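You operate a simulated robot arm through the tools that you are given. There is no shell and no other tool.

You run a simulated robot arm. Do the job below in one go: nothing can be reset, and whatever is moved stays where it is left.

## Task
Put things in order on the top of the steel bench. At the end: the red test piece from the top of the steel bench is on the white hinge plate; the blue mounting block stands where the red test piece stood; the red bench hex key stands where the grey weight stood; the grey weight stands on top of the orange pack; the green test piece from the top of the steel bench stands on top of the yellow former; whatever was shut is shut again. Leave all else as you found it, and nothing knocked over.

It is judged by the outcome, as a careful person would: the job done as asked, and still so three seconds after it is handed in. It fails if anything else is knocked over, pushed out of place, dropped, spilled or broken.

## Robot
A 7-joint arm with a two-finger parallel gripper, fixed in place. Base frame: the origin is at the foot of the arm, x ahead of it, y to its left, z up; the work surface is at about z = 920. Readings come in mm, degrees, newtons and seconds.
With the tool pointing down near the work surface it reaches from about 280 to 680 mm from the base axis. Its first joint turns from -66.0 to 66.0 degrees. Payload 1.57 kg.
The tool frame sits at the grasp point between the pads (the TCP): z along the fingers, y along the line on which they close. The tips reach 30 mm beyond it. The gripper opens to 110 mm. The fingers are 24 mm wide and 12 mm thick; the gripper's body (48 by 112 mm) begins 78 mm behind the TCP.
Orientation is told as [roll, pitch, yaw] about the base's x, y, z axes, in that order, counted from this pose: with the fingers straight down and closing along the base's y, the tool's x points along the base's -x, its y along +y and its z along -z.

## Interface
- The arm moves only by the tool jog_arm. Its argument "moves" is a list of rows, each a list of 3 entries, a list of its own where there are three numbers: the turn, a rotation vector about the tool's x, y, z in units of 6 degrees (1.0 is 6 degrees), then the shift along the tool's x, y, z in units of 20 mm (1.0 is 20 mm), then the opening, from 0 (shut) to 1 (fully open). In form: [[[wx, wy, wz], [dx, dy, dz], claw], ...]. A call has 1 to 20 rows; each row shifts and turns the commanded pose from where the row before left it, along the tool's axes as they then stand. A call with a number of a shift or a turn outside -1 to 1 is refused whole. Rows are played at 5 a second. More than 50 mm and 8.6 degrees between two rows, or a gripper value outside its range, and nothing of the call is played. A pose out of reach is approached as far as the arm can. The call stops where the force on the tool passes 40 N (or 10 N more than at its start, if that is more) or the arm is blocked; 0.2 s more then pass. Each finger travels about 108 mm/s and halts on what it meets, pressing with about 42 N; the grip force reading is that of the motor and also rises with nothing between the fingers. The clock runs only during rows and for 0.2 s after the last one: add rows that do not move to give the fingers time. The reply holds the time, the measured pose of the TCP, the force on the tool along the base axes, the opening and the grip force, in the units named above and with some noise, with the torque about the TCP (base axes, N m) and any sound that the robot's microphone picked up.
- Cameras (640 x 400 px; columns grow to the right, rows downward): "scene" is fixed at [165.3, -397.1, 1393.9]; the picture's right is [0.74, -0.67, 0.00], its down [-0.45, -0.50, -0.74] and it looks along [0.49, 0.55, -0.67] (base axes); focal length 214 px, centre (320, 200). "wrist" rides on the gripper at [70, 16, -141] in the tool frame; the picture's right is [-0.23, 0.97, 0.00], its down [-0.86, -0.20, -0.48] and it looks along [-0.47, -0.11, 0.88] (tool axes); focal length 222 px, centre (320, 200). There is no depth. A picture from a camera that has moved, and an enlarged one, comes with that camera's place and axes in the base frame and with its lens.
- capture(camera): a new picture of that camera. It takes no simulated time.
- close_up(camera, box): a new picture of the part [left, top, right, bottom] of that camera's present view, enlarged. It takes no simulated time.
- sign_off(): hands the job in; it is judged then, once.

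Nothing tells you positions but the pictures and the camera data. Unless the task says otherwise, let go and move clear before handing in.

The tools are called as a command line: name --argument value ..., lists and objects as JSON in quotes. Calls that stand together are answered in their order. jog_arm: Moves the arm, as the interface text tells. Its arguments: {"type":"object","properties":{"moves":{"type":"array","items":{"type":"array"}}},"required":["moves"]} The other tools are called the same way: capture (camera) takes a picture; close_up (camera, box) takes an enlarged picture of a part of a camera's view; sign_off () hands the job in.

At the start:

```text
time_s: 0.0
position: [422.1, -229.9, 1213.9]
ee_rot: [0.1, 0.0, -0.1]
wrist_force: [0.0, -1.1, -0.4]
moment: [0.0, -0.03, 0.02]
width: 110.1
finger_force: 0.0
```

scene: 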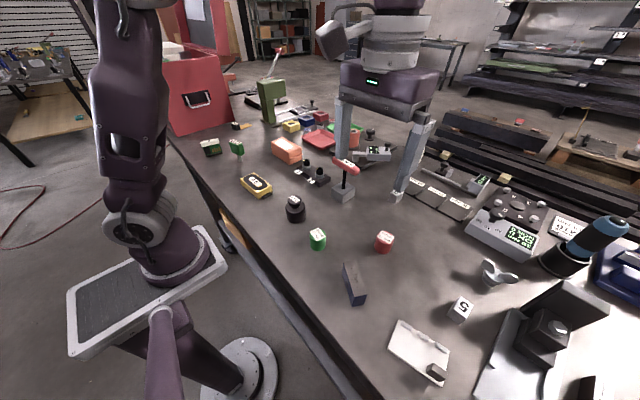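
wrist: 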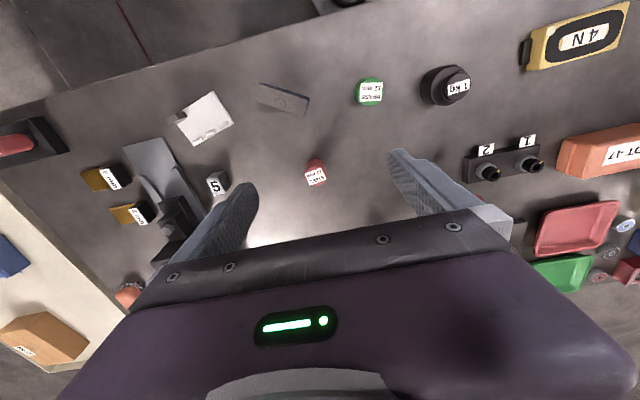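

I see a bench with a red test piece, a green test piece, a blue mounting block, a white hinge plate, a dark weight, a yellow former, an orange pack and a red-handled hex key in a holder. I'll enlarge the views before planning.

close_up --camera "scene" --box '[190, 130, 350, 230]'

close_up --camera "scene" --box '[290, 210, 490, 335]'

close_up --camera "scene" --box '[380, 270, 588, 400]'

close_up --camera "scene" --box '[240, 80, 400, 180]'

close_up --camera "scene" --box '[400, 140, 640, 290]'

close_up --camera "wrist" --box '[320, 0, 640, 200]'

close_up --camera "wrist" --box '[80, 50, 400, 250]'

```text
4.00 times, centred on (270, 180) of scene
camera zoom: at [165.3, -397.1, 1393.9], right [0.74, -0.67, 0.0], down [-0.45, -0.5, -0.74], along [0.49, 0.55, -0.67], focal length 858 px, centre (520, 280)
```

zoom: 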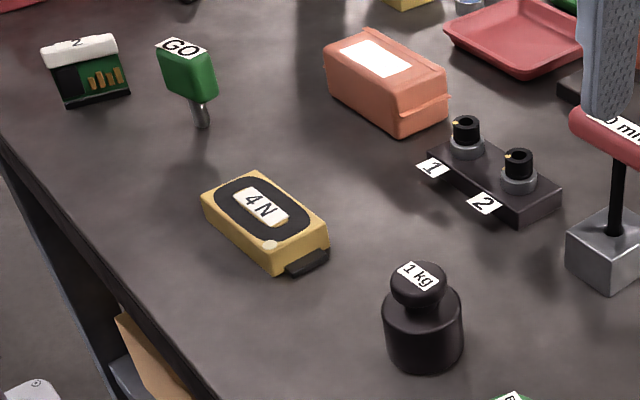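

```text
3.20 times, centred on (390, 272) of scene
camera zoom: at [165.3, -397.1, 1393.9], right [0.74, -0.67, 0.0], down [-0.45, -0.5, -0.74], along [0.49, 0.55, -0.67], focal length 686 px, centre (96, -32)
```

zoom: 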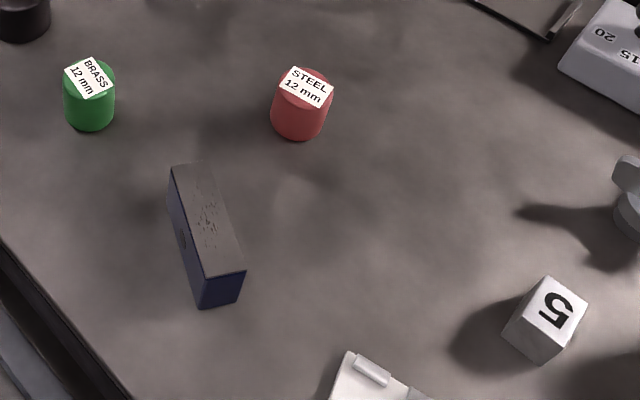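

```text
3.08 times, centred on (484, 335) of scene
camera zoom: at [165.3, -397.1, 1393.9], right [0.74, -0.67, 0.0], down [-0.45, -0.5, -0.74], along [0.49, 0.55, -0.67], focal length 660 px, centre (-185, -215)
```

zoom: 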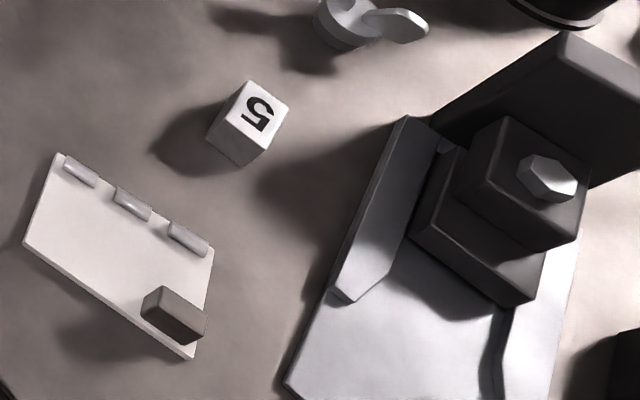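

```text
4.00 times, centred on (320, 130) of scene
camera zoom: at [165.3, -397.1, 1393.9], right [0.74, -0.67, 0.0], down [-0.45, -0.5, -0.74], along [0.49, 0.55, -0.67], focal length 858 px, centre (320, 480)
```

zoom: 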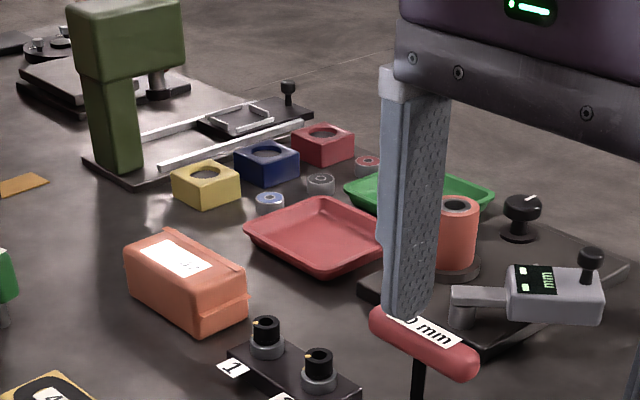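

```text
2.67 times, centred on (520, 215) of scene
camera zoom: at [165.3, -397.1, 1393.9], right [0.74, -0.67, 0.0], down [-0.45, -0.5, -0.74], along [0.49, 0.55, -0.67], focal length 572 px, centre (-213, 160)
```

zoom: 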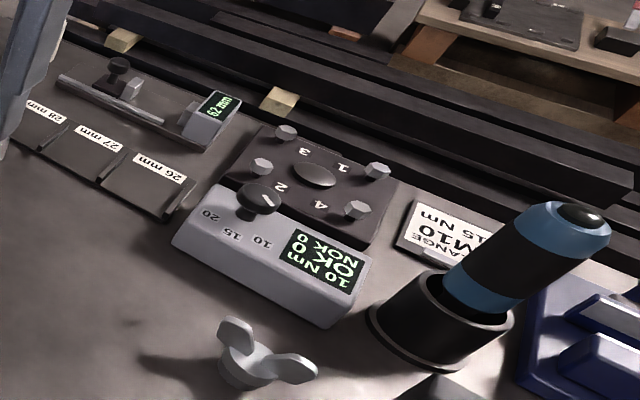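

```text
2.00 times, centred on (480, 100) of wrist
camera zoom: at [353.0, -213.8, 1354.9], right [0.23, 0.97, 0.0], down [0.86, -0.2, 0.48], along [0.47, -0.11, -0.88], focal length 444 px, centre (0, 400)
```

zoom: 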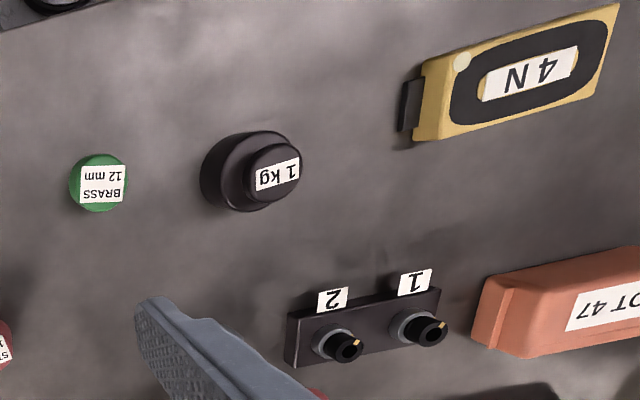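

```text
2.00 times, centred on (240, 150) of wrist
camera zoom: at [353.0, -213.8, 1354.9], right [0.23, 0.97, 0.0], down [0.86, -0.2, 0.48], along [0.47, -0.11, -0.88], focal length 444 px, centre (480, 300)
```

zoom: 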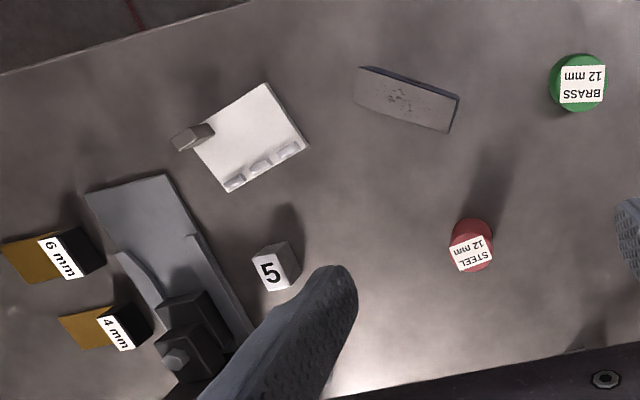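

I have rough positions: weight ≈ (413, -11), hex key ≈ (580, -46), red piece ≈ (507, -264), green piece ≈ (387, -142), blue block ≈ (372, -278), plate ≈ (371, -440), orange pack ≈ (594, 292), and the yellow "4 N" block ≈ (392, 190). I'll move at height over the left side to see those objects better.

jog_arm --moves '[[[0, 0, 0], [0, 0.967, 0], 1], [[0, 0, 0], [0, 0.967, 0], 1], [[0, 0, 0], [0, 0.967, 0], 1], [[0, 0, 0], [0, 0.967, 0], 1], [[0, 0, 0], [0, 0.967, 0], 1], [[0, 0, 0], [0, 0.967, 0], 1], [[0, 0, 0], [0, 0.967, 0], 1], [[0, 0, 0], [0, 0.967, 0], 1], [[0, 0, 0], [0, 0.967, 0], 1], [[0, 0, 0], [0, 0.967, 0], 1], [[0, 0, 0], [0, 0.967, 0], 1], [[0, 0, 0], [0, 0.967, 0], 1], [[0, 0, 0], [0, 0.967, 0], 1], [[0, 0, 0], [0, 0.967, 0], 1], [[0, 0, 0], [0, 0.967, 0], 1]]'

capture --camera "wrist"

capture --camera "scene"

```text
time_s: 3.2
position: [424.9, 59.1, 1213.9]
ee_rot: [0.1, -0.1, 0.1]
wrist_force: [-0.4, -1.0, 0.5]
moment: [-0.02, 0.01, 0.0]
width: 110.2
finger_force: 0.1
```

```text
taken
camera wrist: at [353.9, 76.4, 1354.0], right [0.23, 0.97, 0.0], down [0.85, -0.2, 0.48], along [0.47, -0.11, -0.88], focal length 222 px, centre (320, 200)
```

wrist: 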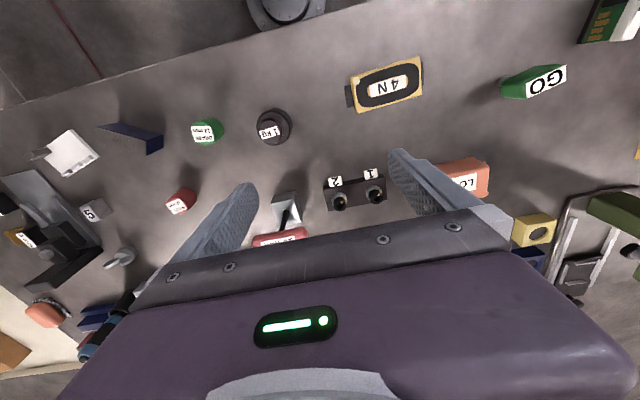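

```text
taken
```

scene: 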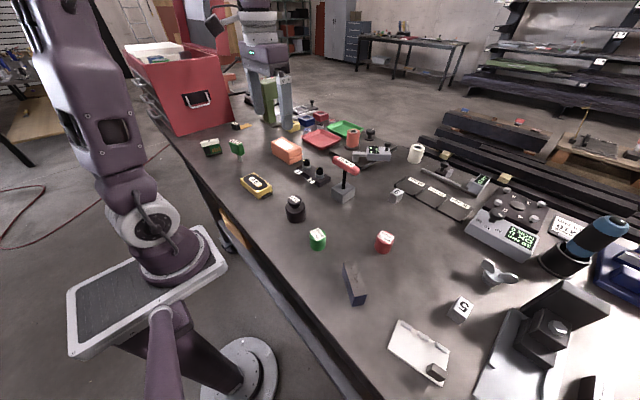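

The wrist now sees the left side. I'll zoom on the yellow candidates, the weight, the hex key and the pack.

close_up --camera "wrist" --box '[340, 40, 468, 120]'

close_up --camera "wrist" --box '[230, 90, 358, 170]'

close_up --camera "scene" --box '[280, 130, 408, 210]'

close_up --camera "scene" --box '[226, 130, 322, 190]'

close_up --camera "scene" --box '[226, 165, 322, 225]'

close_up --camera "scene" --box '[110, 30, 270, 130]'

close_up --camera "wrist" --box '[400, 130, 640, 280]'

```text
5.00 times, centred on (404, 80) of wrist
camera zoom: at [353.9, 76.4, 1354.0], right [0.23, 0.97, 0.0], down [0.85, -0.2, 0.48], along [0.47, -0.11, -0.88], focal length 1111 px, centre (-100, 800)
```

zoom: 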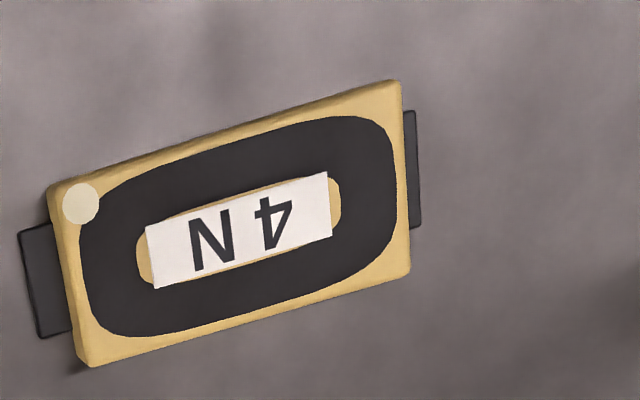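

```text
5.00 times, centred on (294, 130) of wrist
camera zoom: at [353.9, 76.4, 1354.0], right [0.23, 0.97, 0.0], down [0.85, -0.2, 0.48], along [0.47, -0.11, -0.88], focal length 1111 px, centre (450, 550)
```

zoom: 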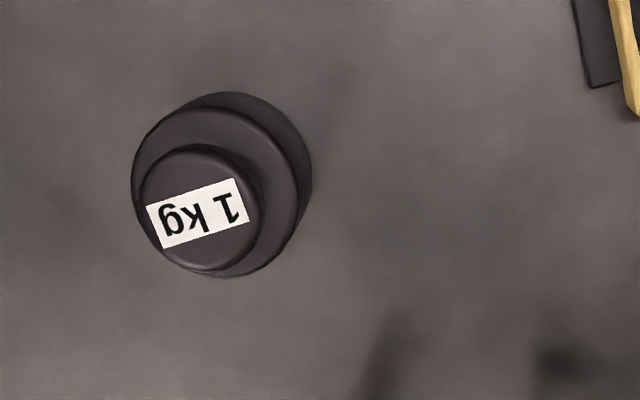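

```text
5.00 times, centred on (344, 170) of scene
camera zoom: at [165.3, -397.1, 1393.9], right [0.74, -0.67, 0.0], down [-0.45, -0.5, -0.74], along [0.49, 0.55, -0.67], focal length 1072 px, centre (200, 350)
```

zoom: 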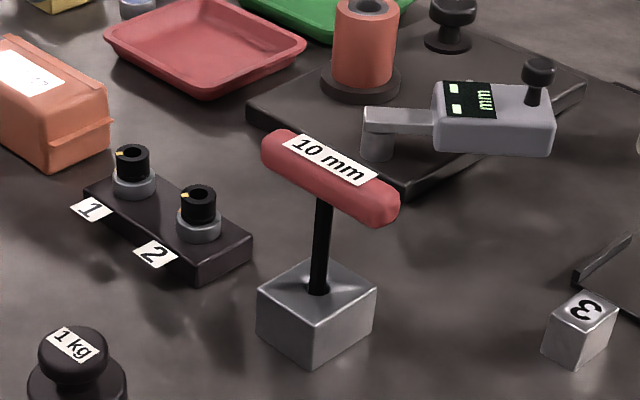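

```text
6.67 times, centred on (274, 160) of scene
camera zoom: at [165.3, -397.1, 1393.9], right [0.74, -0.67, 0.0], down [-0.45, -0.5, -0.74], along [0.49, 0.55, -0.67], focal length 1430 px, centre (627, 467)
```

zoom: 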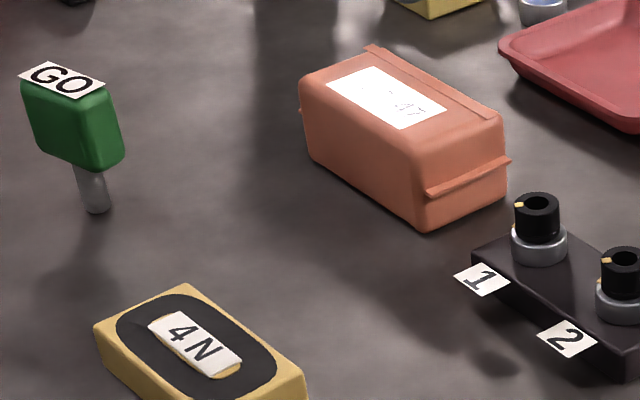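

```text
6.67 times, centred on (274, 195) of scene
camera zoom: at [165.3, -397.1, 1393.9], right [0.74, -0.67, 0.0], down [-0.45, -0.5, -0.74], along [0.49, 0.55, -0.67], focal length 1430 px, centre (627, 233)
```

zoom: 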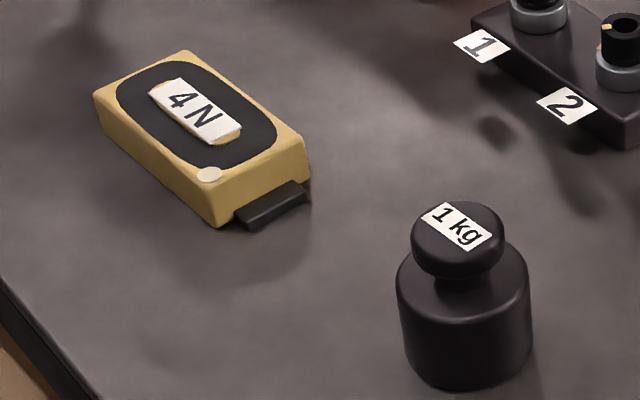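

```text
4.00 times, centred on (190, 80) of scene
camera zoom: at [165.3, -397.1, 1393.9], right [0.74, -0.67, 0.0], down [-0.45, -0.5, -0.74], along [0.49, 0.55, -0.67], focal length 858 px, centre (840, 680)
```

zoom: 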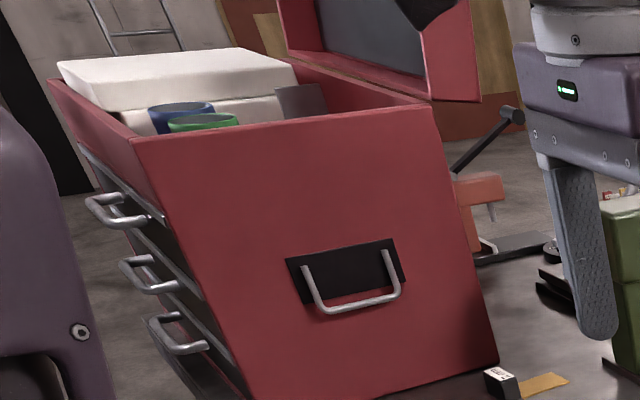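

```text
2.67 times, centred on (520, 205) of wrist
camera zoom: at [353.9, 76.4, 1354.0], right [0.23, 0.97, 0.0], down [0.85, -0.2, 0.48], along [0.47, -0.11, -0.88], focal length 592 px, centre (-213, 187)
```

zoom: 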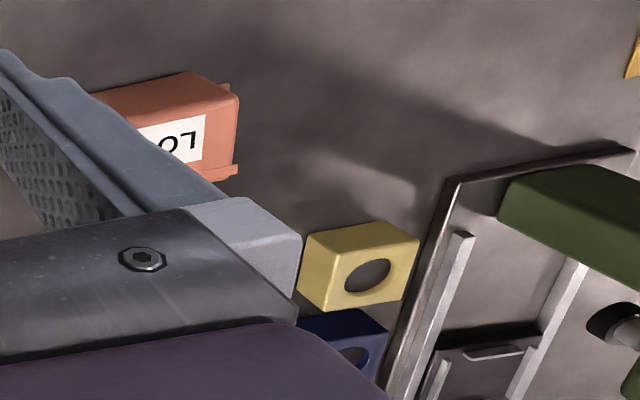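

The reachable yellow former is the "4 N" block, since the yellow block with the hole lies about 910 mm out. The weight is near (409, -19), so I'll hover over it first and refine.

jog_arm --moves '[[[0, 0, 0], [0.114, -0.557, 0.957], 1], [[0, 0, 0], [0.114, -0.557, 0.957], 1], [[0, 0, 0], [0.114, -0.557, 0.957], 1], [[0, 0, 0], [0.114, -0.557, 0.957], 1], [[0, 0, 0], [0.114, -0.557, 0.957], 1], [[0, 0, 0], [0.114, -0.557, 0.957], 1], [[0, 0, 0], [0.114, -0.557, 0.957], 1], [[0, 0, 0], [0, 0, 0], 1]]'

capture --camera "wrist"

capture --camera "scene"

```text
time_s: 5.0
position: [406.0, -17.9, 1080.3]
ee_rot: [-0.1, 0.0, -0.1]
wrist_force: [0.1, -0.1, 0.3]
moment: [0.0, 0.01, 0.01]
width: 110.2
finger_force: 0.1
```

```text
taken
camera wrist: at [335.0, -1.1, 1221.4], right [0.23, 0.97, 0.0], down [0.85, -0.2, 0.48], along [0.47, -0.11, -0.88], focal length 222 px, centre (320, 200)
```

wrist: 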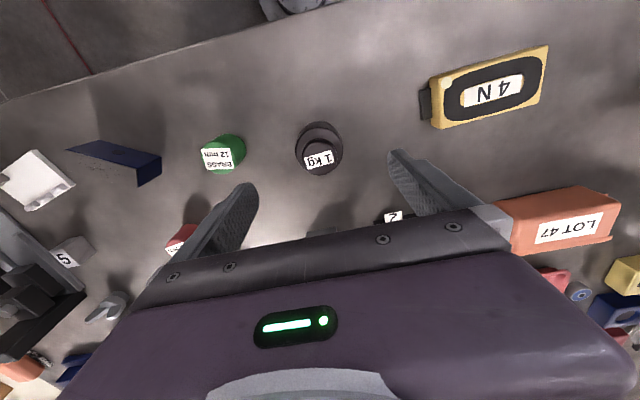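

```text
taken
```

scene: 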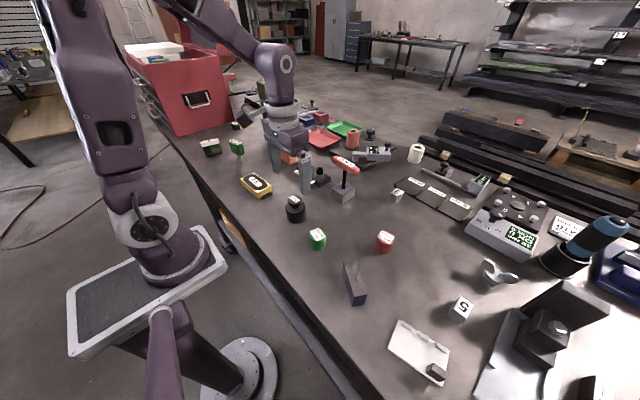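

close_up --camera "wrist" --box '[256, 100, 384, 180]'

close_up --camera "scene" --box '[256, 130, 384, 210]'

close_up --camera "wrist" --box '[400, 30, 640, 260]'

```text
5.00 times, centred on (320, 140) of wrist
camera zoom: at [335.0, -1.1, 1221.4], right [0.23, 0.97, 0.0], down [0.85, -0.2, 0.48], along [0.47, -0.11, -0.88], focal length 1111 px, centre (320, 500)
```

zoom: 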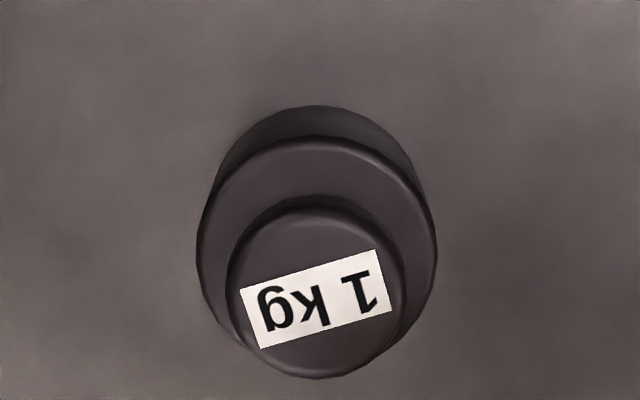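

```text
5.00 times, centred on (320, 170) of scene
camera zoom: at [165.3, -397.1, 1393.9], right [0.74, -0.67, 0.0], down [-0.45, -0.5, -0.74], along [0.49, 0.55, -0.67], focal length 1072 px, centre (320, 350)
```

zoom: 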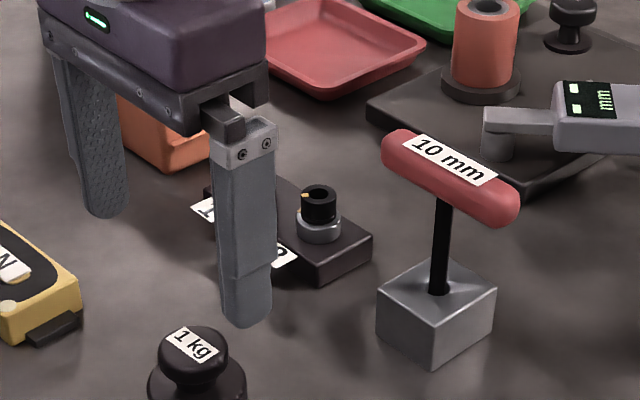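

```text
1.74 times, centred on (520, 145) of wrist
camera zoom: at [335.0, -1.1, 1221.4], right [0.23, 0.97, 0.0], down [0.85, -0.2, 0.48], along [0.47, -0.11, -0.88], focal length 386 px, centre (-28, 296)
```

zoom: 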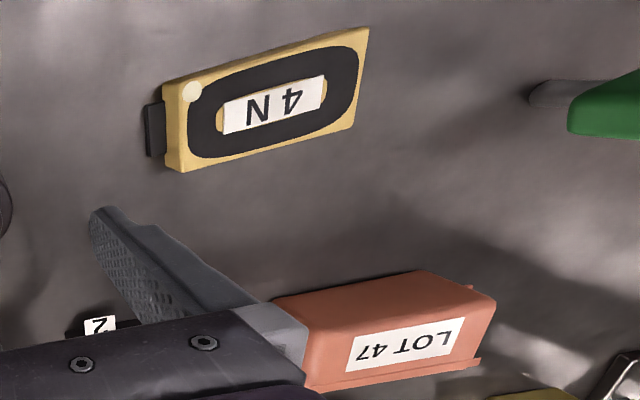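

The weight is centred at about (407.5, -19), 58 mm wide and 72 mm tall. I'll descend around its body, close and check.

jog_arm --moves '[[[0, 0, 0], [-0.02, -0.015, 0.9], 1], [[0, 0, 0], [-0.02, -0.015, 0.9], 1], [[0, 0, 0], [-0.02, -0.015, 0.9], 1], [[0, 0, 0], [-0.02, -0.015, 0.9], 1], [[0, 0, 0], [-0.02, -0.015, 0.9], 1], [[0, 0, 0], [0, 0, 0.8], 1], [[0, 0, 0], [0, 0, 0.8], 1], [[0, 0, 0], [0, 0, 0], 1]]'

capture --camera "wrist"

close_up --camera "scene" --box '[240, 140, 368, 220]'

```text
time_s: 6.8
position: [411.2, -19.4, 960.6]
ee_rot: [-0.1, 0.0, 0.0]
wrist_force: [0.4, 0.3, 0.3]
moment: [0.0, 0.03, 0.01]
width: 110.0
finger_force: 0.1
```

```text
taken
camera wrist: at [340.0, -2.8, 1100.6], right [0.23, 0.97, 0.0], down [0.86, -0.2, 0.48], along [0.47, -0.11, -0.88], focal length 222 px, centre (320, 200)
```

wrist: 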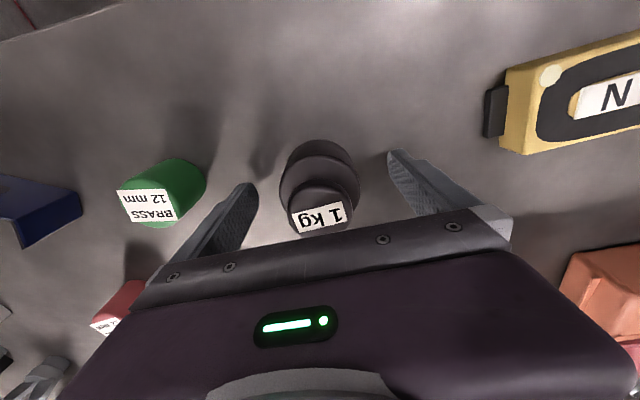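

```text
5.00 times, centred on (304, 180) of scene
camera zoom: at [165.3, -397.1, 1393.9], right [0.74, -0.67, 0.0], down [-0.45, -0.5, -0.74], along [0.49, 0.55, -0.67], focal length 1072 px, centre (400, 300)
```

zoom: 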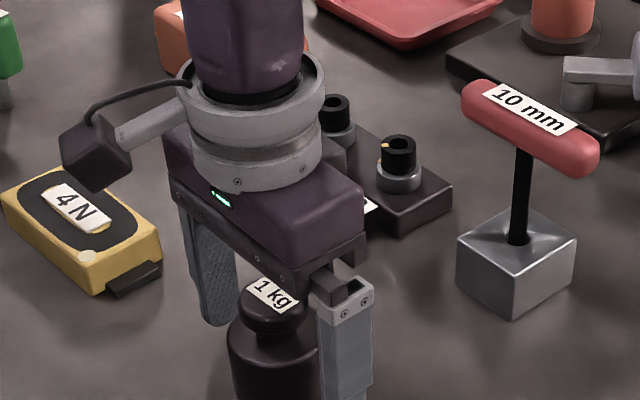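

Aligned within a few mm of the weight. I'll nudge 3 mm in x and close on it.

jog_arm --moves '[[[0, 0, 0], [0.15, 0, 0.1], 1], [[0, 0, 0], [0, 0, 0], 0.5], [[0, 0, 0], [0, 0, 0], 0], [[0, 0, 0], [0, 0, 0], 0], [[0, 0, 0], [0, 0, 0], 0]]'

capture --camera "wrist"

```text
time_s: 8.0
position: [408.3, -20.7, 957.2]
ee_rot: [0.1, 0.0, 0.0]
wrist_force: [-0.3, 2.5, -0.4]
moment: [0.12, -0.1, 0.06]
width: 57.3
finger_force: 42.8
```

```text
taken
camera wrist: at [337.2, -3.1, 1098.4], right [0.23, 0.97, 0.0], down [0.86, -0.2, 0.48], along [0.47, -0.11, -0.88], focal length 222 px, centre (320, 200)
```

wrist: 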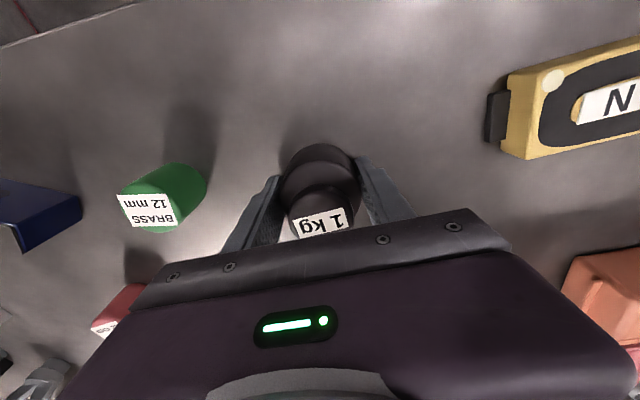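

Gripped at 57 mm, so the weight's spot is about (407.5, -19.5). I'll lift it straight up and check it holds.

jog_arm --moves '[[[0, 0, 0], [0, 0, -0.4], 0], [[0, 0, 0], [0, 0, -0.8], 0], [[0, 0, 0], [0, 0, -0.9], 0], [[0, 0, 0], [0, 0, -0.9], 0], [[0, 0, 0], [0, 0, -0.9], 0], [[0, 0, 0], [0, 0, -0.9], 0], [[0, 0, 0], [0, 0, -0.9], 0], [[0, 0, 0], [0, 0, -0.9], 0], [[0, 0, 0], [0, 0, -0.9], 0], [[0, 0, 0], [0, 0, 0], 0]]'

capture --camera "wrist"

capture --camera "scene"

```text
time_s: 10.2
position: [405.5, -19.9, 1108.2]
ee_rot: [0.0, 0.0, 0.0]
wrist_force: [-0.4, 0.2, -10.4]
moment: [-0.03, 0.05, -0.02]
width: 57.4
finger_force: 41.8
```

```text
taken
camera wrist: at [335.4, -3.4, 1248.7], right [0.23, 0.97, 0.0], down [0.86, -0.2, 0.48], along [0.47, -0.11, -0.88], focal length 222 px, centre (320, 200)
```

wrist: 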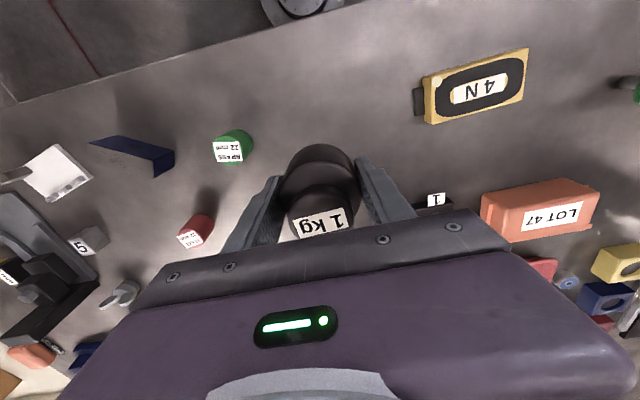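

```text
taken
```

scene: 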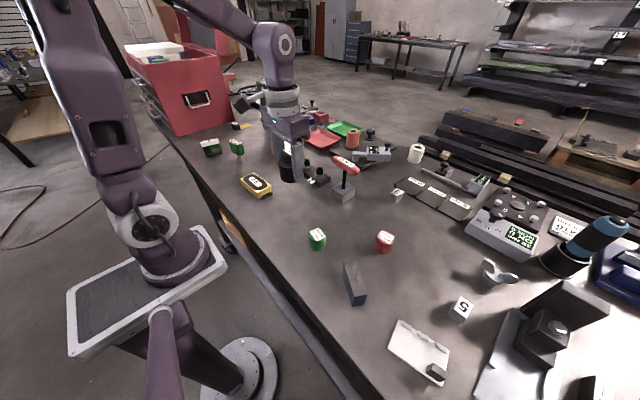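

The weight is held (about 10 N on the wrist). I'll zoom on the pack from both cameras to fix its top.

close_up --camera "wrist" --box '[470, 160, 630, 260]'

close_up --camera "wrist" --box '[256, 120, 384, 260]'

```text
4.00 times, centred on (550, 210) of wrist
camera zoom: at [335.4, -3.4, 1248.7], right [0.23, 0.97, 0.0], down [0.86, -0.2, 0.48], along [0.47, -0.11, -0.88], focal length 888 px, centre (-600, 160)
```

zoom: 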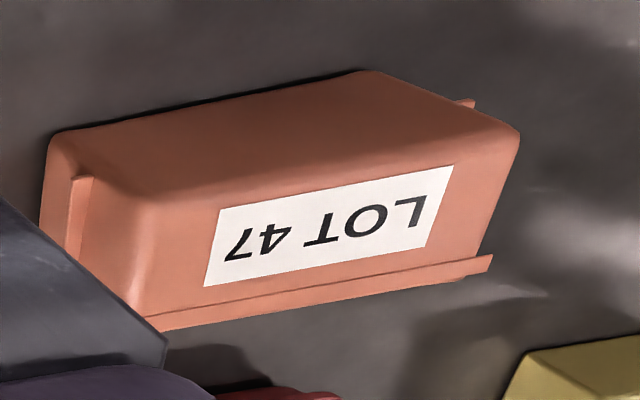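

```text
2.86 times, centred on (320, 190) of wrist
camera zoom: at [335.4, -3.4, 1248.7], right [0.23, 0.97, 0.0], down [0.86, -0.2, 0.48], along [0.47, -0.11, -0.88], focal length 635 px, centre (320, 229)
```

zoom: 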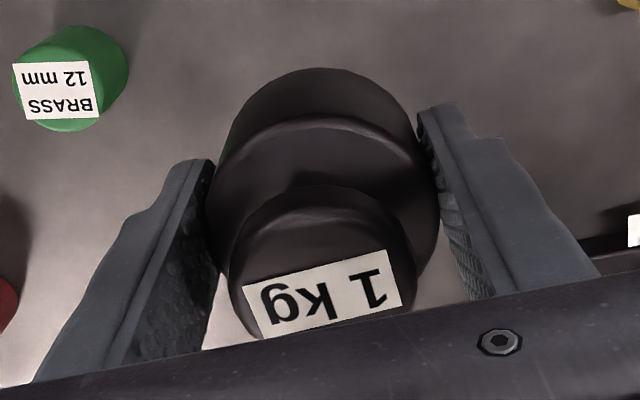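

The pack's top spans roughly x 560–619, y 225–350, at z ≈ 973. I'll carry the weight above (590, 282) at the present height.

jog_arm --moves '[[[0, 0, 0], [-0.3, 0.5, 0], 0], [[0, 0, 0], [-0.577, 0.937, 0], 0], [[0, 0, 0], [-0.577, 0.937, 0], 0], [[0, 0, 0], [-0.577, 0.937, 0], 0], [[0, 0, 0], [-0.577, 0.937, 0], 0], [[0, 0, 0], [-0.577, 0.937, 0], 0], [[0, 0, 0], [-0.577, 0.937, 0], 0], [[0, 0, 0], [-0.577, 0.937, 0], 0], [[0, 0, 0], [-0.577, 0.937, 0], 0], [[0, 0, 0], [-0.577, 0.937, 0], 0], [[0, 0, 0], [-0.577, 0.937, 0], 0], [[0, 0, 0], [-0.577, 0.937, 0], 0], [[0, 0, 0], [-0.577, 0.937, 0], 0], [[0, 0, 0], [-0.577, 0.937, 0], 0], [[0, 0, 0], [-0.577, 0.937, 0], 0], [[0, 0, 0], [-0.577, 0.937, 0], 0], [[0, 0, 0], [-0.3, 0.5, 0], 0], [[0, 0, 0], [0, 0, 0], 0], [[0, 0, 0], [0, 0, 0], 0]]'

capture --camera "wrist"

capture --camera "scene"

close_up --camera "scene" --box '[226, 100, 354, 180]'

```text
time_s: 14.2
position: [578.0, 267.4, 1105.0]
ee_rot: [-0.8, 0.1, 1.5]
wrist_force: [-0.6, 0.0, -9.6]
moment: [0.01, 0.02, 0.01]
width: 57.5
finger_force: 42.3
out of reach, approached as far as the arm can: row 16, 17
```

```text
taken
camera wrist: at [507.5, 285.2, 1245.8], right [0.2, 0.98, -0.01], down [0.86, -0.17, 0.48], along [0.47, -0.11, -0.88], focal length 222 px, centre (320, 200)
```

wrist: 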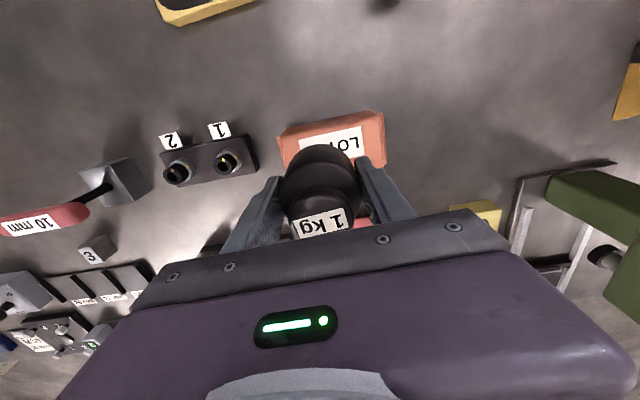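

```text
taken
```

scene: 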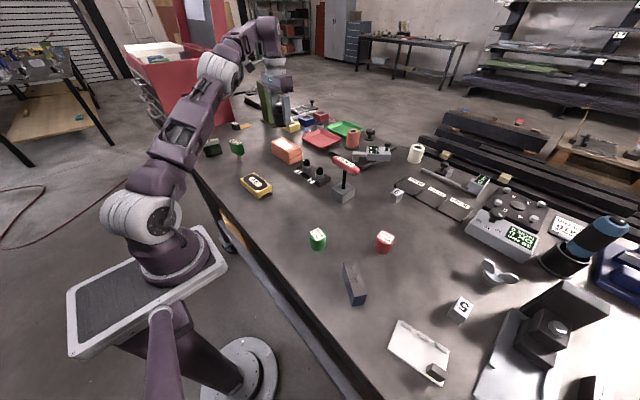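

```text
5.00 times, centred on (290, 140) of scene
camera zoom: at [165.4, -397.0, 1393.9], right [0.74, -0.67, 0.0], down [-0.45, -0.5, -0.74], along [0.49, 0.55, -0.67], focal length 1072 px, centre (470, 500)
```

zoom: 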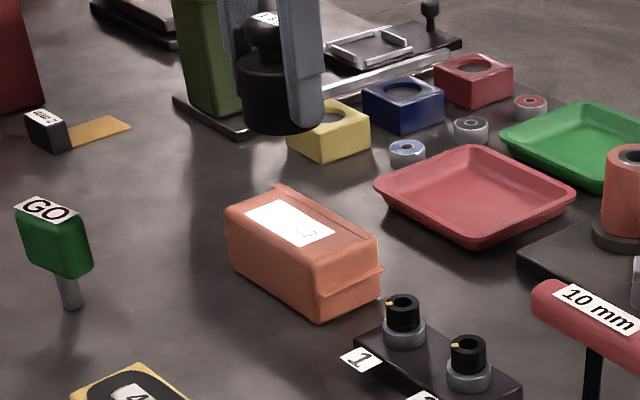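

The arm is at its reach limit at this height; TCP is at (578, 267). I'll check where the pack lies relative to the weight.

close_up --camera "wrist" --box '[250, 90, 410, 190]'

```text
4.00 times, centred on (330, 140) of wrist
camera zoom: at [507.5, 285.2, 1245.8], right [0.2, 0.98, -0.01], down [0.86, -0.17, 0.48], along [0.47, -0.11, -0.88], focal length 888 px, centre (280, 440)
```

zoom: 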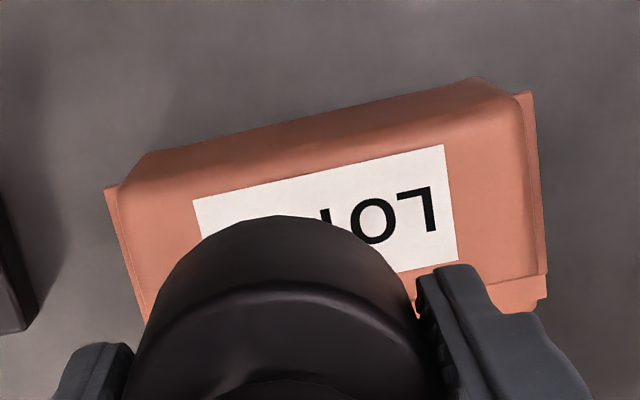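

The pack's top centre is about (586, 281). I'll descend partway, where the reach is longer, and re-read the pose.

jog_arm --moves '[[[0, 0, 0], [0, 0, 0.5], 0], [[0, 0, 0], [0, 0, 0.7], 0], [[0, 0, 0], [0, 0, 0.7], 0], [[0, 0, 0], [0, 0, 0.6], 0], [[0, 0, 0], [0, 0, 0], 0], [[0, 0, 0], [0, 0, 0], 0]]'

close_up --camera "wrist" --box '[250, 90, 410, 190]'

close_up --camera "scene" --box '[226, 100, 354, 180]'

```text
time_s: 15.6
position: [577.5, 269.1, 1054.8]
ee_rot: [0.0, 0.0, 0.0]
wrist_force: [0.0, 0.7, -9.1]
moment: [0.0, 0.04, 0.01]
width: 57.4
finger_force: 42.4
```

```text
4.00 times, centred on (330, 140) of wrist
camera zoom: at [506.7, 286.2, 1196.2], right [0.23, 0.97, 0.0], down [0.86, -0.2, 0.48], along [0.47, -0.11, -0.88], focal length 888 px, centre (280, 440)
```

zoom: 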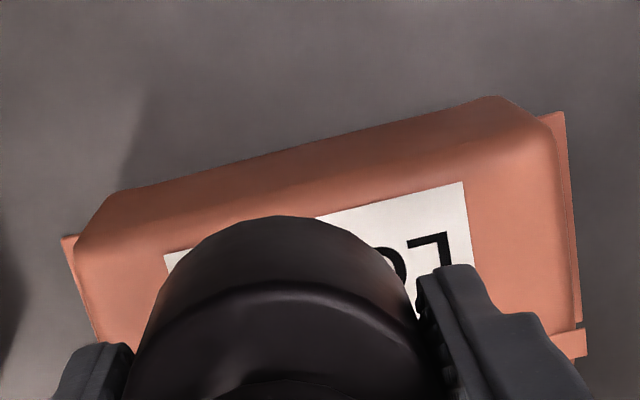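

```text
5.00 times, centred on (290, 140) of scene
camera zoom: at [165.4, -397.0, 1393.9], right [0.74, -0.67, 0.0], down [-0.45, -0.5, -0.74], along [0.49, 0.55, -0.67], focal length 1072 px, centre (470, 500)
```

zoom: 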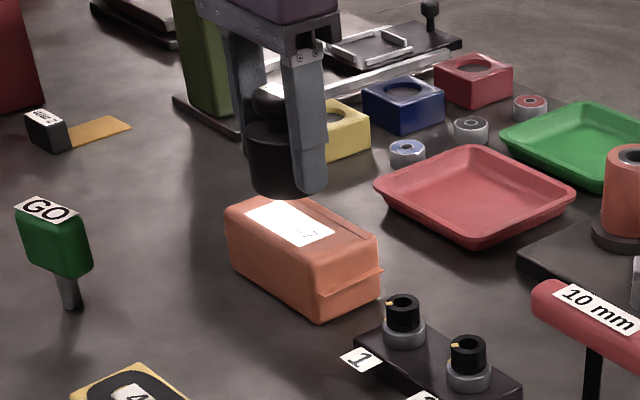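

The tool is straight again. I'll shift about 8 mm in x and y towards the pack's centre while lowering to just above it.

jog_arm --moves '[[[0, 0, 0], [-0.15, 0.15, 0.4], 0], [[0, 0, 0], [-0.15, 0.15, 0.5], 0], [[0, 0, 0], [-0.13, 0.15, 0.5], 0], [[0, 0, 0], [0, 0, 0.4], 0], [[0, 0, 0], [0, 0, 0], 0], [[0, 0, 0], [0, 0, 0], 0]]'

close_up --camera "wrist" --box '[230, 90, 422, 210]'

close_up --camera "scene" --box '[246, 100, 342, 160]'

```text
time_s: 17.0
position: [586.5, 276.7, 1021.4]
ee_rot: [0.1, -0.1, 0.0]
wrist_force: [0.4, -0.2, -9.4]
moment: [0.01, 0.03, 0.0]
width: 57.4
finger_force: 42.3
```

```text
3.33 times, centred on (326, 150) of wrist
camera zoom: at [515.6, 293.5, 1161.3], right [0.23, 0.97, 0.0], down [0.86, -0.2, 0.48], along [0.47, -0.11, -0.88], focal length 740 px, centre (300, 367)
```

zoom: 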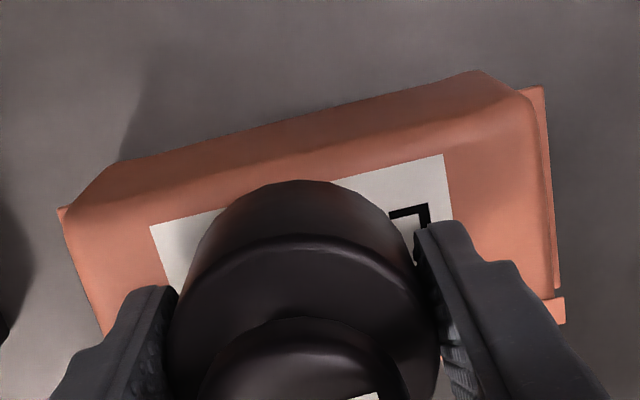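

```text
6.67 times, centred on (294, 130) of scene
camera zoom: at [165.4, -397.0, 1393.9], right [0.74, -0.67, 0.0], down [-0.45, -0.5, -0.74], along [0.49, 0.55, -0.67], focal length 1430 px, centre (493, 667)
```

zoom: 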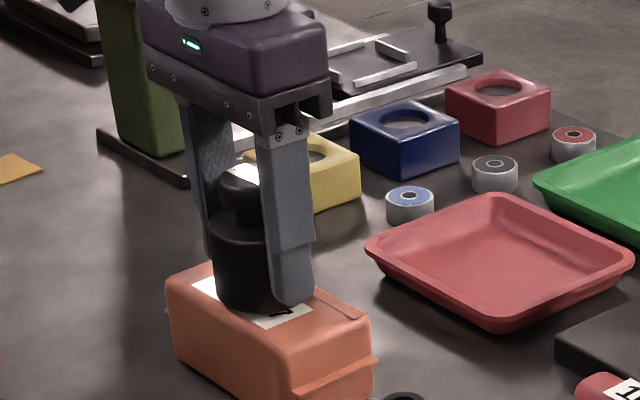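

Well centred over the pack. I'll lower in small steps watching the force.

jog_arm --moves '[[[0, 0, 0], [0, 0, 0.15], 0], [[0, 0, 0], [0, 0, 0.1], 0], [[0, 0, 0], [0, 0, 0.1], 0], [[0, 0, 0], [0, 0, 0], 0]]'

```text
time_s: 18.0
position: [586.4, 275.9, 1015.1]
ee_rot: [0.1, -0.4, 0.1]
wrist_force: [-2.8, -0.4, 36.2]
moment: [-0.65, -0.17, -0.17]
width: 57.6
finger_force: 42.2
```

Contact already at z ≈ 1016 with too much push. I'll ease up about 1.5 mm before releasing.

jog_arm --moves '[[[0, 0, 0], [0, 0, -0.04], 0], [[0, 0, 0], [0, 0, -0.03], 0], [[0, 0, 0], [0, 0, 0], 0]]'

```text
time_s: 18.8
position: [585.6, 277.3, 1015.7]
ee_rot: [0.0, 0.0, 0.0]
wrist_force: [9.4, 0.2, 16.1]
moment: [0.19, -0.83, -0.06]
width: 57.3
finger_force: 42.3
```

jog_arm --moves '[[[0, 0, 0], [0, 0, -0.04], 0], [[0, 0, 0], [0, 0, 0], 0]]'

close_up --camera "scene" --box '[246, 100, 342, 160]'

close_up --camera "wrist" --box '[230, 90, 422, 210]'

```text
time_s: 19.4
position: [586.2, 276.2, 1015.5]
ee_rot: [-0.1, 0.2, 0.1]
wrist_force: [5.8, -2.2, 5.4]
moment: [0.12, -0.56, -0.11]
width: 57.3
finger_force: 41.8
```

```text
6.67 times, centred on (294, 130) of scene
camera zoom: at [165.3, -397.2, 1393.9], right [0.74, -0.67, 0.0], down [-0.45, -0.5, -0.74], along [0.49, 0.55, -0.67], focal length 1430 px, centre (493, 667)
```

zoom: 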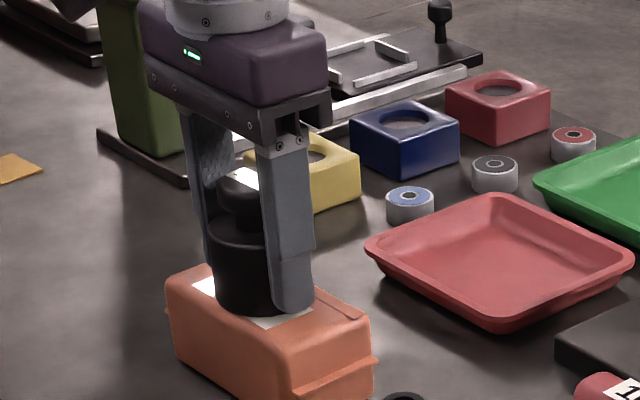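

```text
3.33 times, centred on (326, 150) of wrist
camera zoom: at [515.7, 294.2, 1156.1], right [0.23, 0.97, 0.0], down [0.86, -0.2, 0.48], along [0.46, -0.11, -0.88], focal length 740 px, centre (300, 367)
```

zoom: 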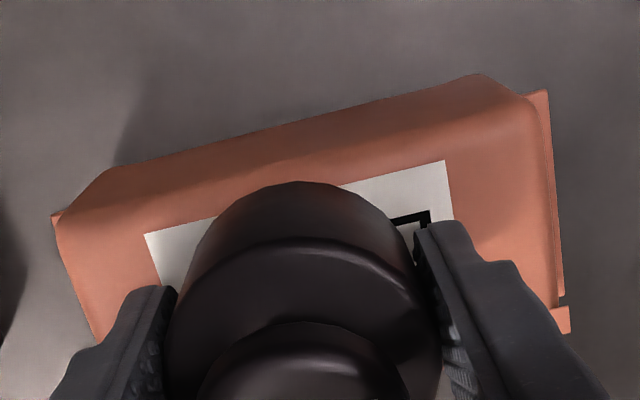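

jog_arm --moves '[[[0, 0, 0], [0, 0, -0.03], 0], [[0, 0, 0], [0, 0, 0], 0], [[0, 0, 0], [0, 0, 0], 0.54], [[0, 0, 0], [0, 0, 0], 0.6], [[0, 0, 0], [0, 0, 0], 0.75], [[0, 0, 0], [0, 0, 0], 0.75]]'

close_up --camera "scene" --box '[246, 100, 342, 160]'

close_up --camera "wrist" --box '[230, 90, 422, 210]'

```text
time_s: 20.8
position: [586.5, 278.0, 1016.6]
ee_rot: [0.1, 0.1, 0.1]
wrist_force: [0.3, -0.6, 1.0]
moment: [0.01, -0.03, -0.04]
width: 82.5
finger_force: 0.0
```

```text
6.67 times, centred on (294, 130) of scene
camera zoom: at [165.3, -397.1, 1393.9], right [0.74, -0.67, 0.0], down [-0.45, -0.5, -0.74], along [0.49, 0.55, -0.67], focal length 1430 px, centre (493, 667)
```

zoom: 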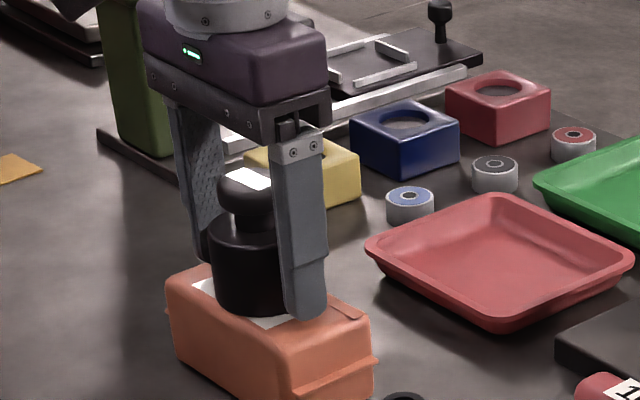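

```text
3.33 times, centred on (326, 150) of wrist
camera zoom: at [515.7, 294.6, 1156.4], right [0.23, 0.97, 0.0], down [0.86, -0.2, 0.48], along [0.47, -0.11, -0.88], focal length 740 px, centre (300, 367)
```

zoom: 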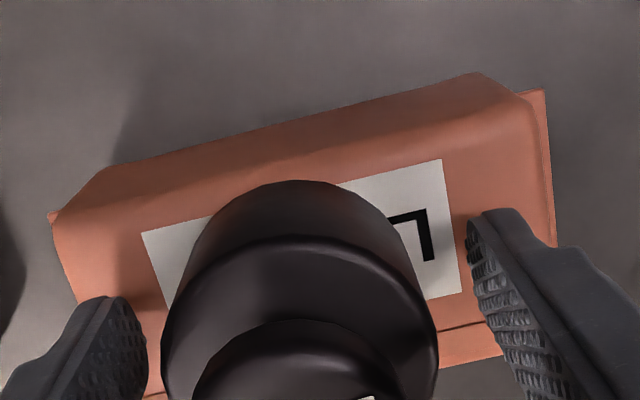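

The weight stands on the pack, released. I'll back out upwards and toward the base, then look at the hex key.

jog_arm --moves '[[[0, 0, 0], [0, 0, -0.3], 1], [[0, 0, 0], [0.3, 0, -0.5], 1], [[0, 0, 0], [0.6, 0, -0.6], 1], [[0, 0, 0], [0.8, 0, -0.6], 1], [[0, 0, 0], [0.8, 0, -0.6], 1], [[0, 0, 0], [0.8, 0, -0.8], 1], [[0, 0, 0], [0.8, 0, -0.9], 1], [[0, 0, 0], [0.3, -0.5, -0.9], 1], [[0, 0, 0], [0, -1, -0.6], 1], [[0, 0, 0], [0, -1, 0], 1], [[0, 0, 0], [0, -1, 0], 1], [[0, 0, 0], [0, -1, 0], 1], [[0, 0, 0], [0, -1, 0], 1], [[0, 0, 0], [0, -1, 0], 1], [[0, 0, 0], [0, -1, 0], 1], [[0, 0, 0], [0, -1, 0], 1], [[0, 0, 0], [0, -1, 0], 1], [[0, 0, 0], [0, -1, 0], 1], [[0, 0, 0], [0, 0, 0], 1]]'

capture --camera "wrist"

capture --camera "scene"

```text
time_s: 24.8
position: [498.3, 67.6, 1131.2]
ee_rot: [-0.1, 0.0, 0.0]
wrist_force: [0.3, 0.7, 0.0]
moment: [-0.05, 0.01, 0.0]
width: 110.2
finger_force: 0.0
```

```text
taken
camera wrist: at [428.0, 84.6, 1272.1], right [0.23, 0.97, 0.0], down [0.86, -0.2, 0.48], along [0.47, -0.11, -0.88], focal length 222 px, centre (320, 200)
```

wrist: 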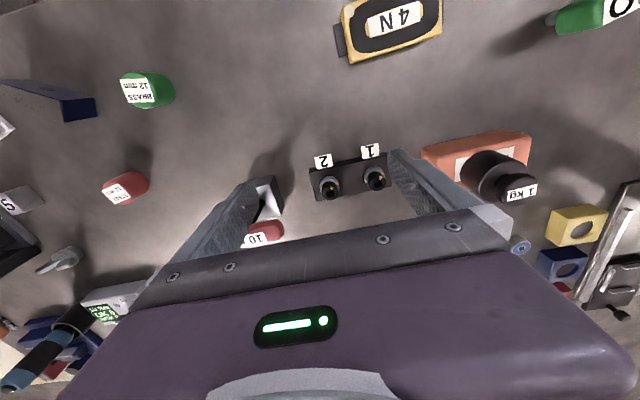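

```text
taken
```

scene: 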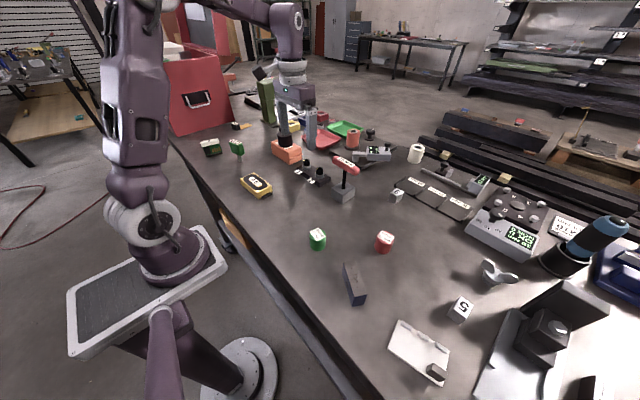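

The weight stands on the pack. I'll turn the gripper 90° so it closes along x, across the hex key's T-handle, which lies along y.

jog_arm --moves '[[[0, 0, -1], [0, 0, -0.1], 1], [[0, 0, -1], [0, 0, -0.1], 1], [[0, 0, -1], [0, 0, -0.1], 1], [[0, 0, -1], [0, 0, -0.1], 1], [[0, 0, -1], [0, 0, -0.1], 1], [[0, 0, -1], [0, 0, -0.1], 1], [[0, 0, -1], [0, 0, -0.1], 1], [[0, 0, -1], [0, 0, -0.1], 1], [[0, 0, -1], [0, 0, -0.1], 1], [[0, 0, -1], [0, 0, -0.1], 1], [[0, 0, -1], [0, 0, 0], 1], [[0, 0, -1], [0, 0, 0], 1], [[0, 0, -1], [0, 0, 0], 1], [[0, 0, -1], [0, 0, 0], 1], [[0, 0, -1], [0, 0, 0], 1], [[0, 0, 0], [0, 0, 0], 1]]'

capture --camera "wrist"

```text
time_s: 28.2
position: [498.6, 66.7, 1152.1]
ee_rot: [0.0, -0.1, 90.0]
wrist_force: [0.5, -0.3, 0.8]
moment: [0.0, -0.04, -0.02]
width: 110.0
finger_force: 0.1
```

```text
taken
camera wrist: at [481.4, -2.0, 1292.7], right [-0.97, 0.23, 0.0], down [0.2, 0.86, 0.48], along [0.11, 0.47, -0.88], focal length 222 px, centre (320, 200)
```

wrist: 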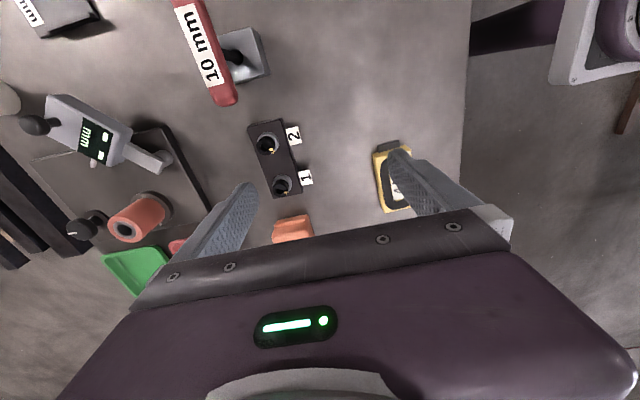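

The turn worked and the handle lies along y at x ≈ 580. I'll hover above it.

jog_arm --moves '[[[0, 0, 0], [0.95, -0.69, 0], 1], [[0, 0, 0], [0.95, -0.69, 0], 1], [[0, 0, 0], [0.95, -0.69, 0], 1], [[0, 0, 0], [0.95, -0.69, 0], 1], [[0, 0, 0], [0.95, -0.69, 0], 1], [[0, 0, 0], [0.95, -0.69, 0], 1], [[0, 0, 0], [0, 0, 0], 1], [[0, 0, 0], [0, 0, 0], 1]]'

capture --camera "wrist"

close_up --camera "wrist" --box '[240, 90, 400, 190]'

close_up --camera "scene" --box '[280, 110, 408, 210]'

```text
time_s: 30.0
position: [579.8, -46.5, 1150.9]
ee_rot: [0.0, 0.0, 90.0]
wrist_force: [-0.8, 0.5, -0.6]
moment: [0.03, 0.0, -0.05]
width: 110.0
finger_force: 0.1
```

```text
taken
camera wrist: at [563.5, -116.3, 1292.3], right [-0.97, 0.23, 0.0], down [0.2, 0.86, 0.48], along [0.11, 0.47, -0.88], focal length 222 px, centre (320, 200)
```

wrist: 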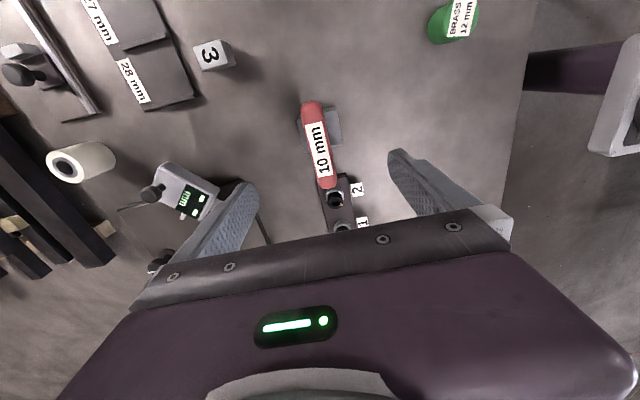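

```text
4.00 times, centred on (320, 140) of wrist
camera zoom: at [563.5, -116.3, 1292.3], right [-0.97, 0.23, 0.0], down [0.2, 0.86, 0.48], along [0.11, 0.47, -0.88], focal length 888 px, centre (320, 440)
```

zoom: 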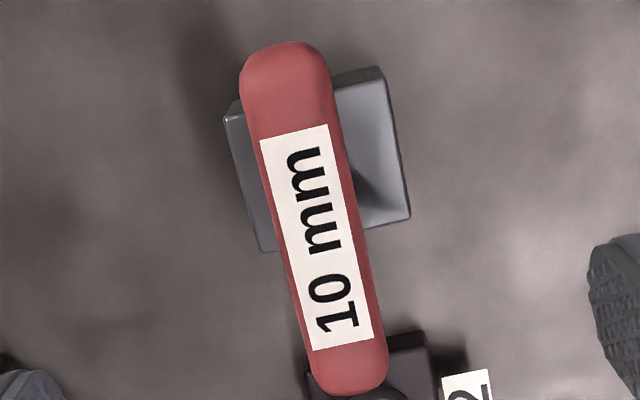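

```text
4.00 times, centred on (344, 160) of scene
camera zoom: at [165.3, -397.1, 1393.9], right [0.74, -0.67, 0.0], down [-0.45, -0.5, -0.74], along [0.49, 0.55, -0.67], focal length 858 px, centre (224, 360)
```

zoom: 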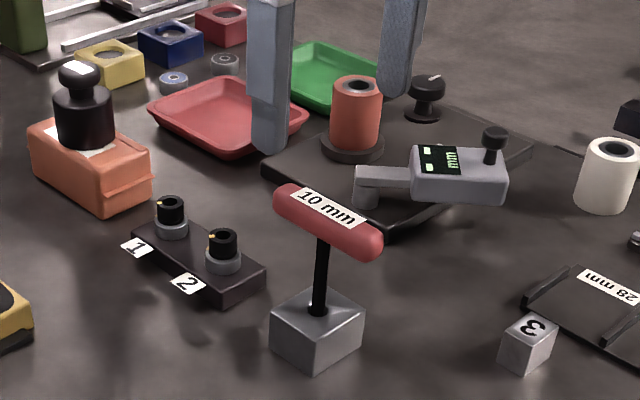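

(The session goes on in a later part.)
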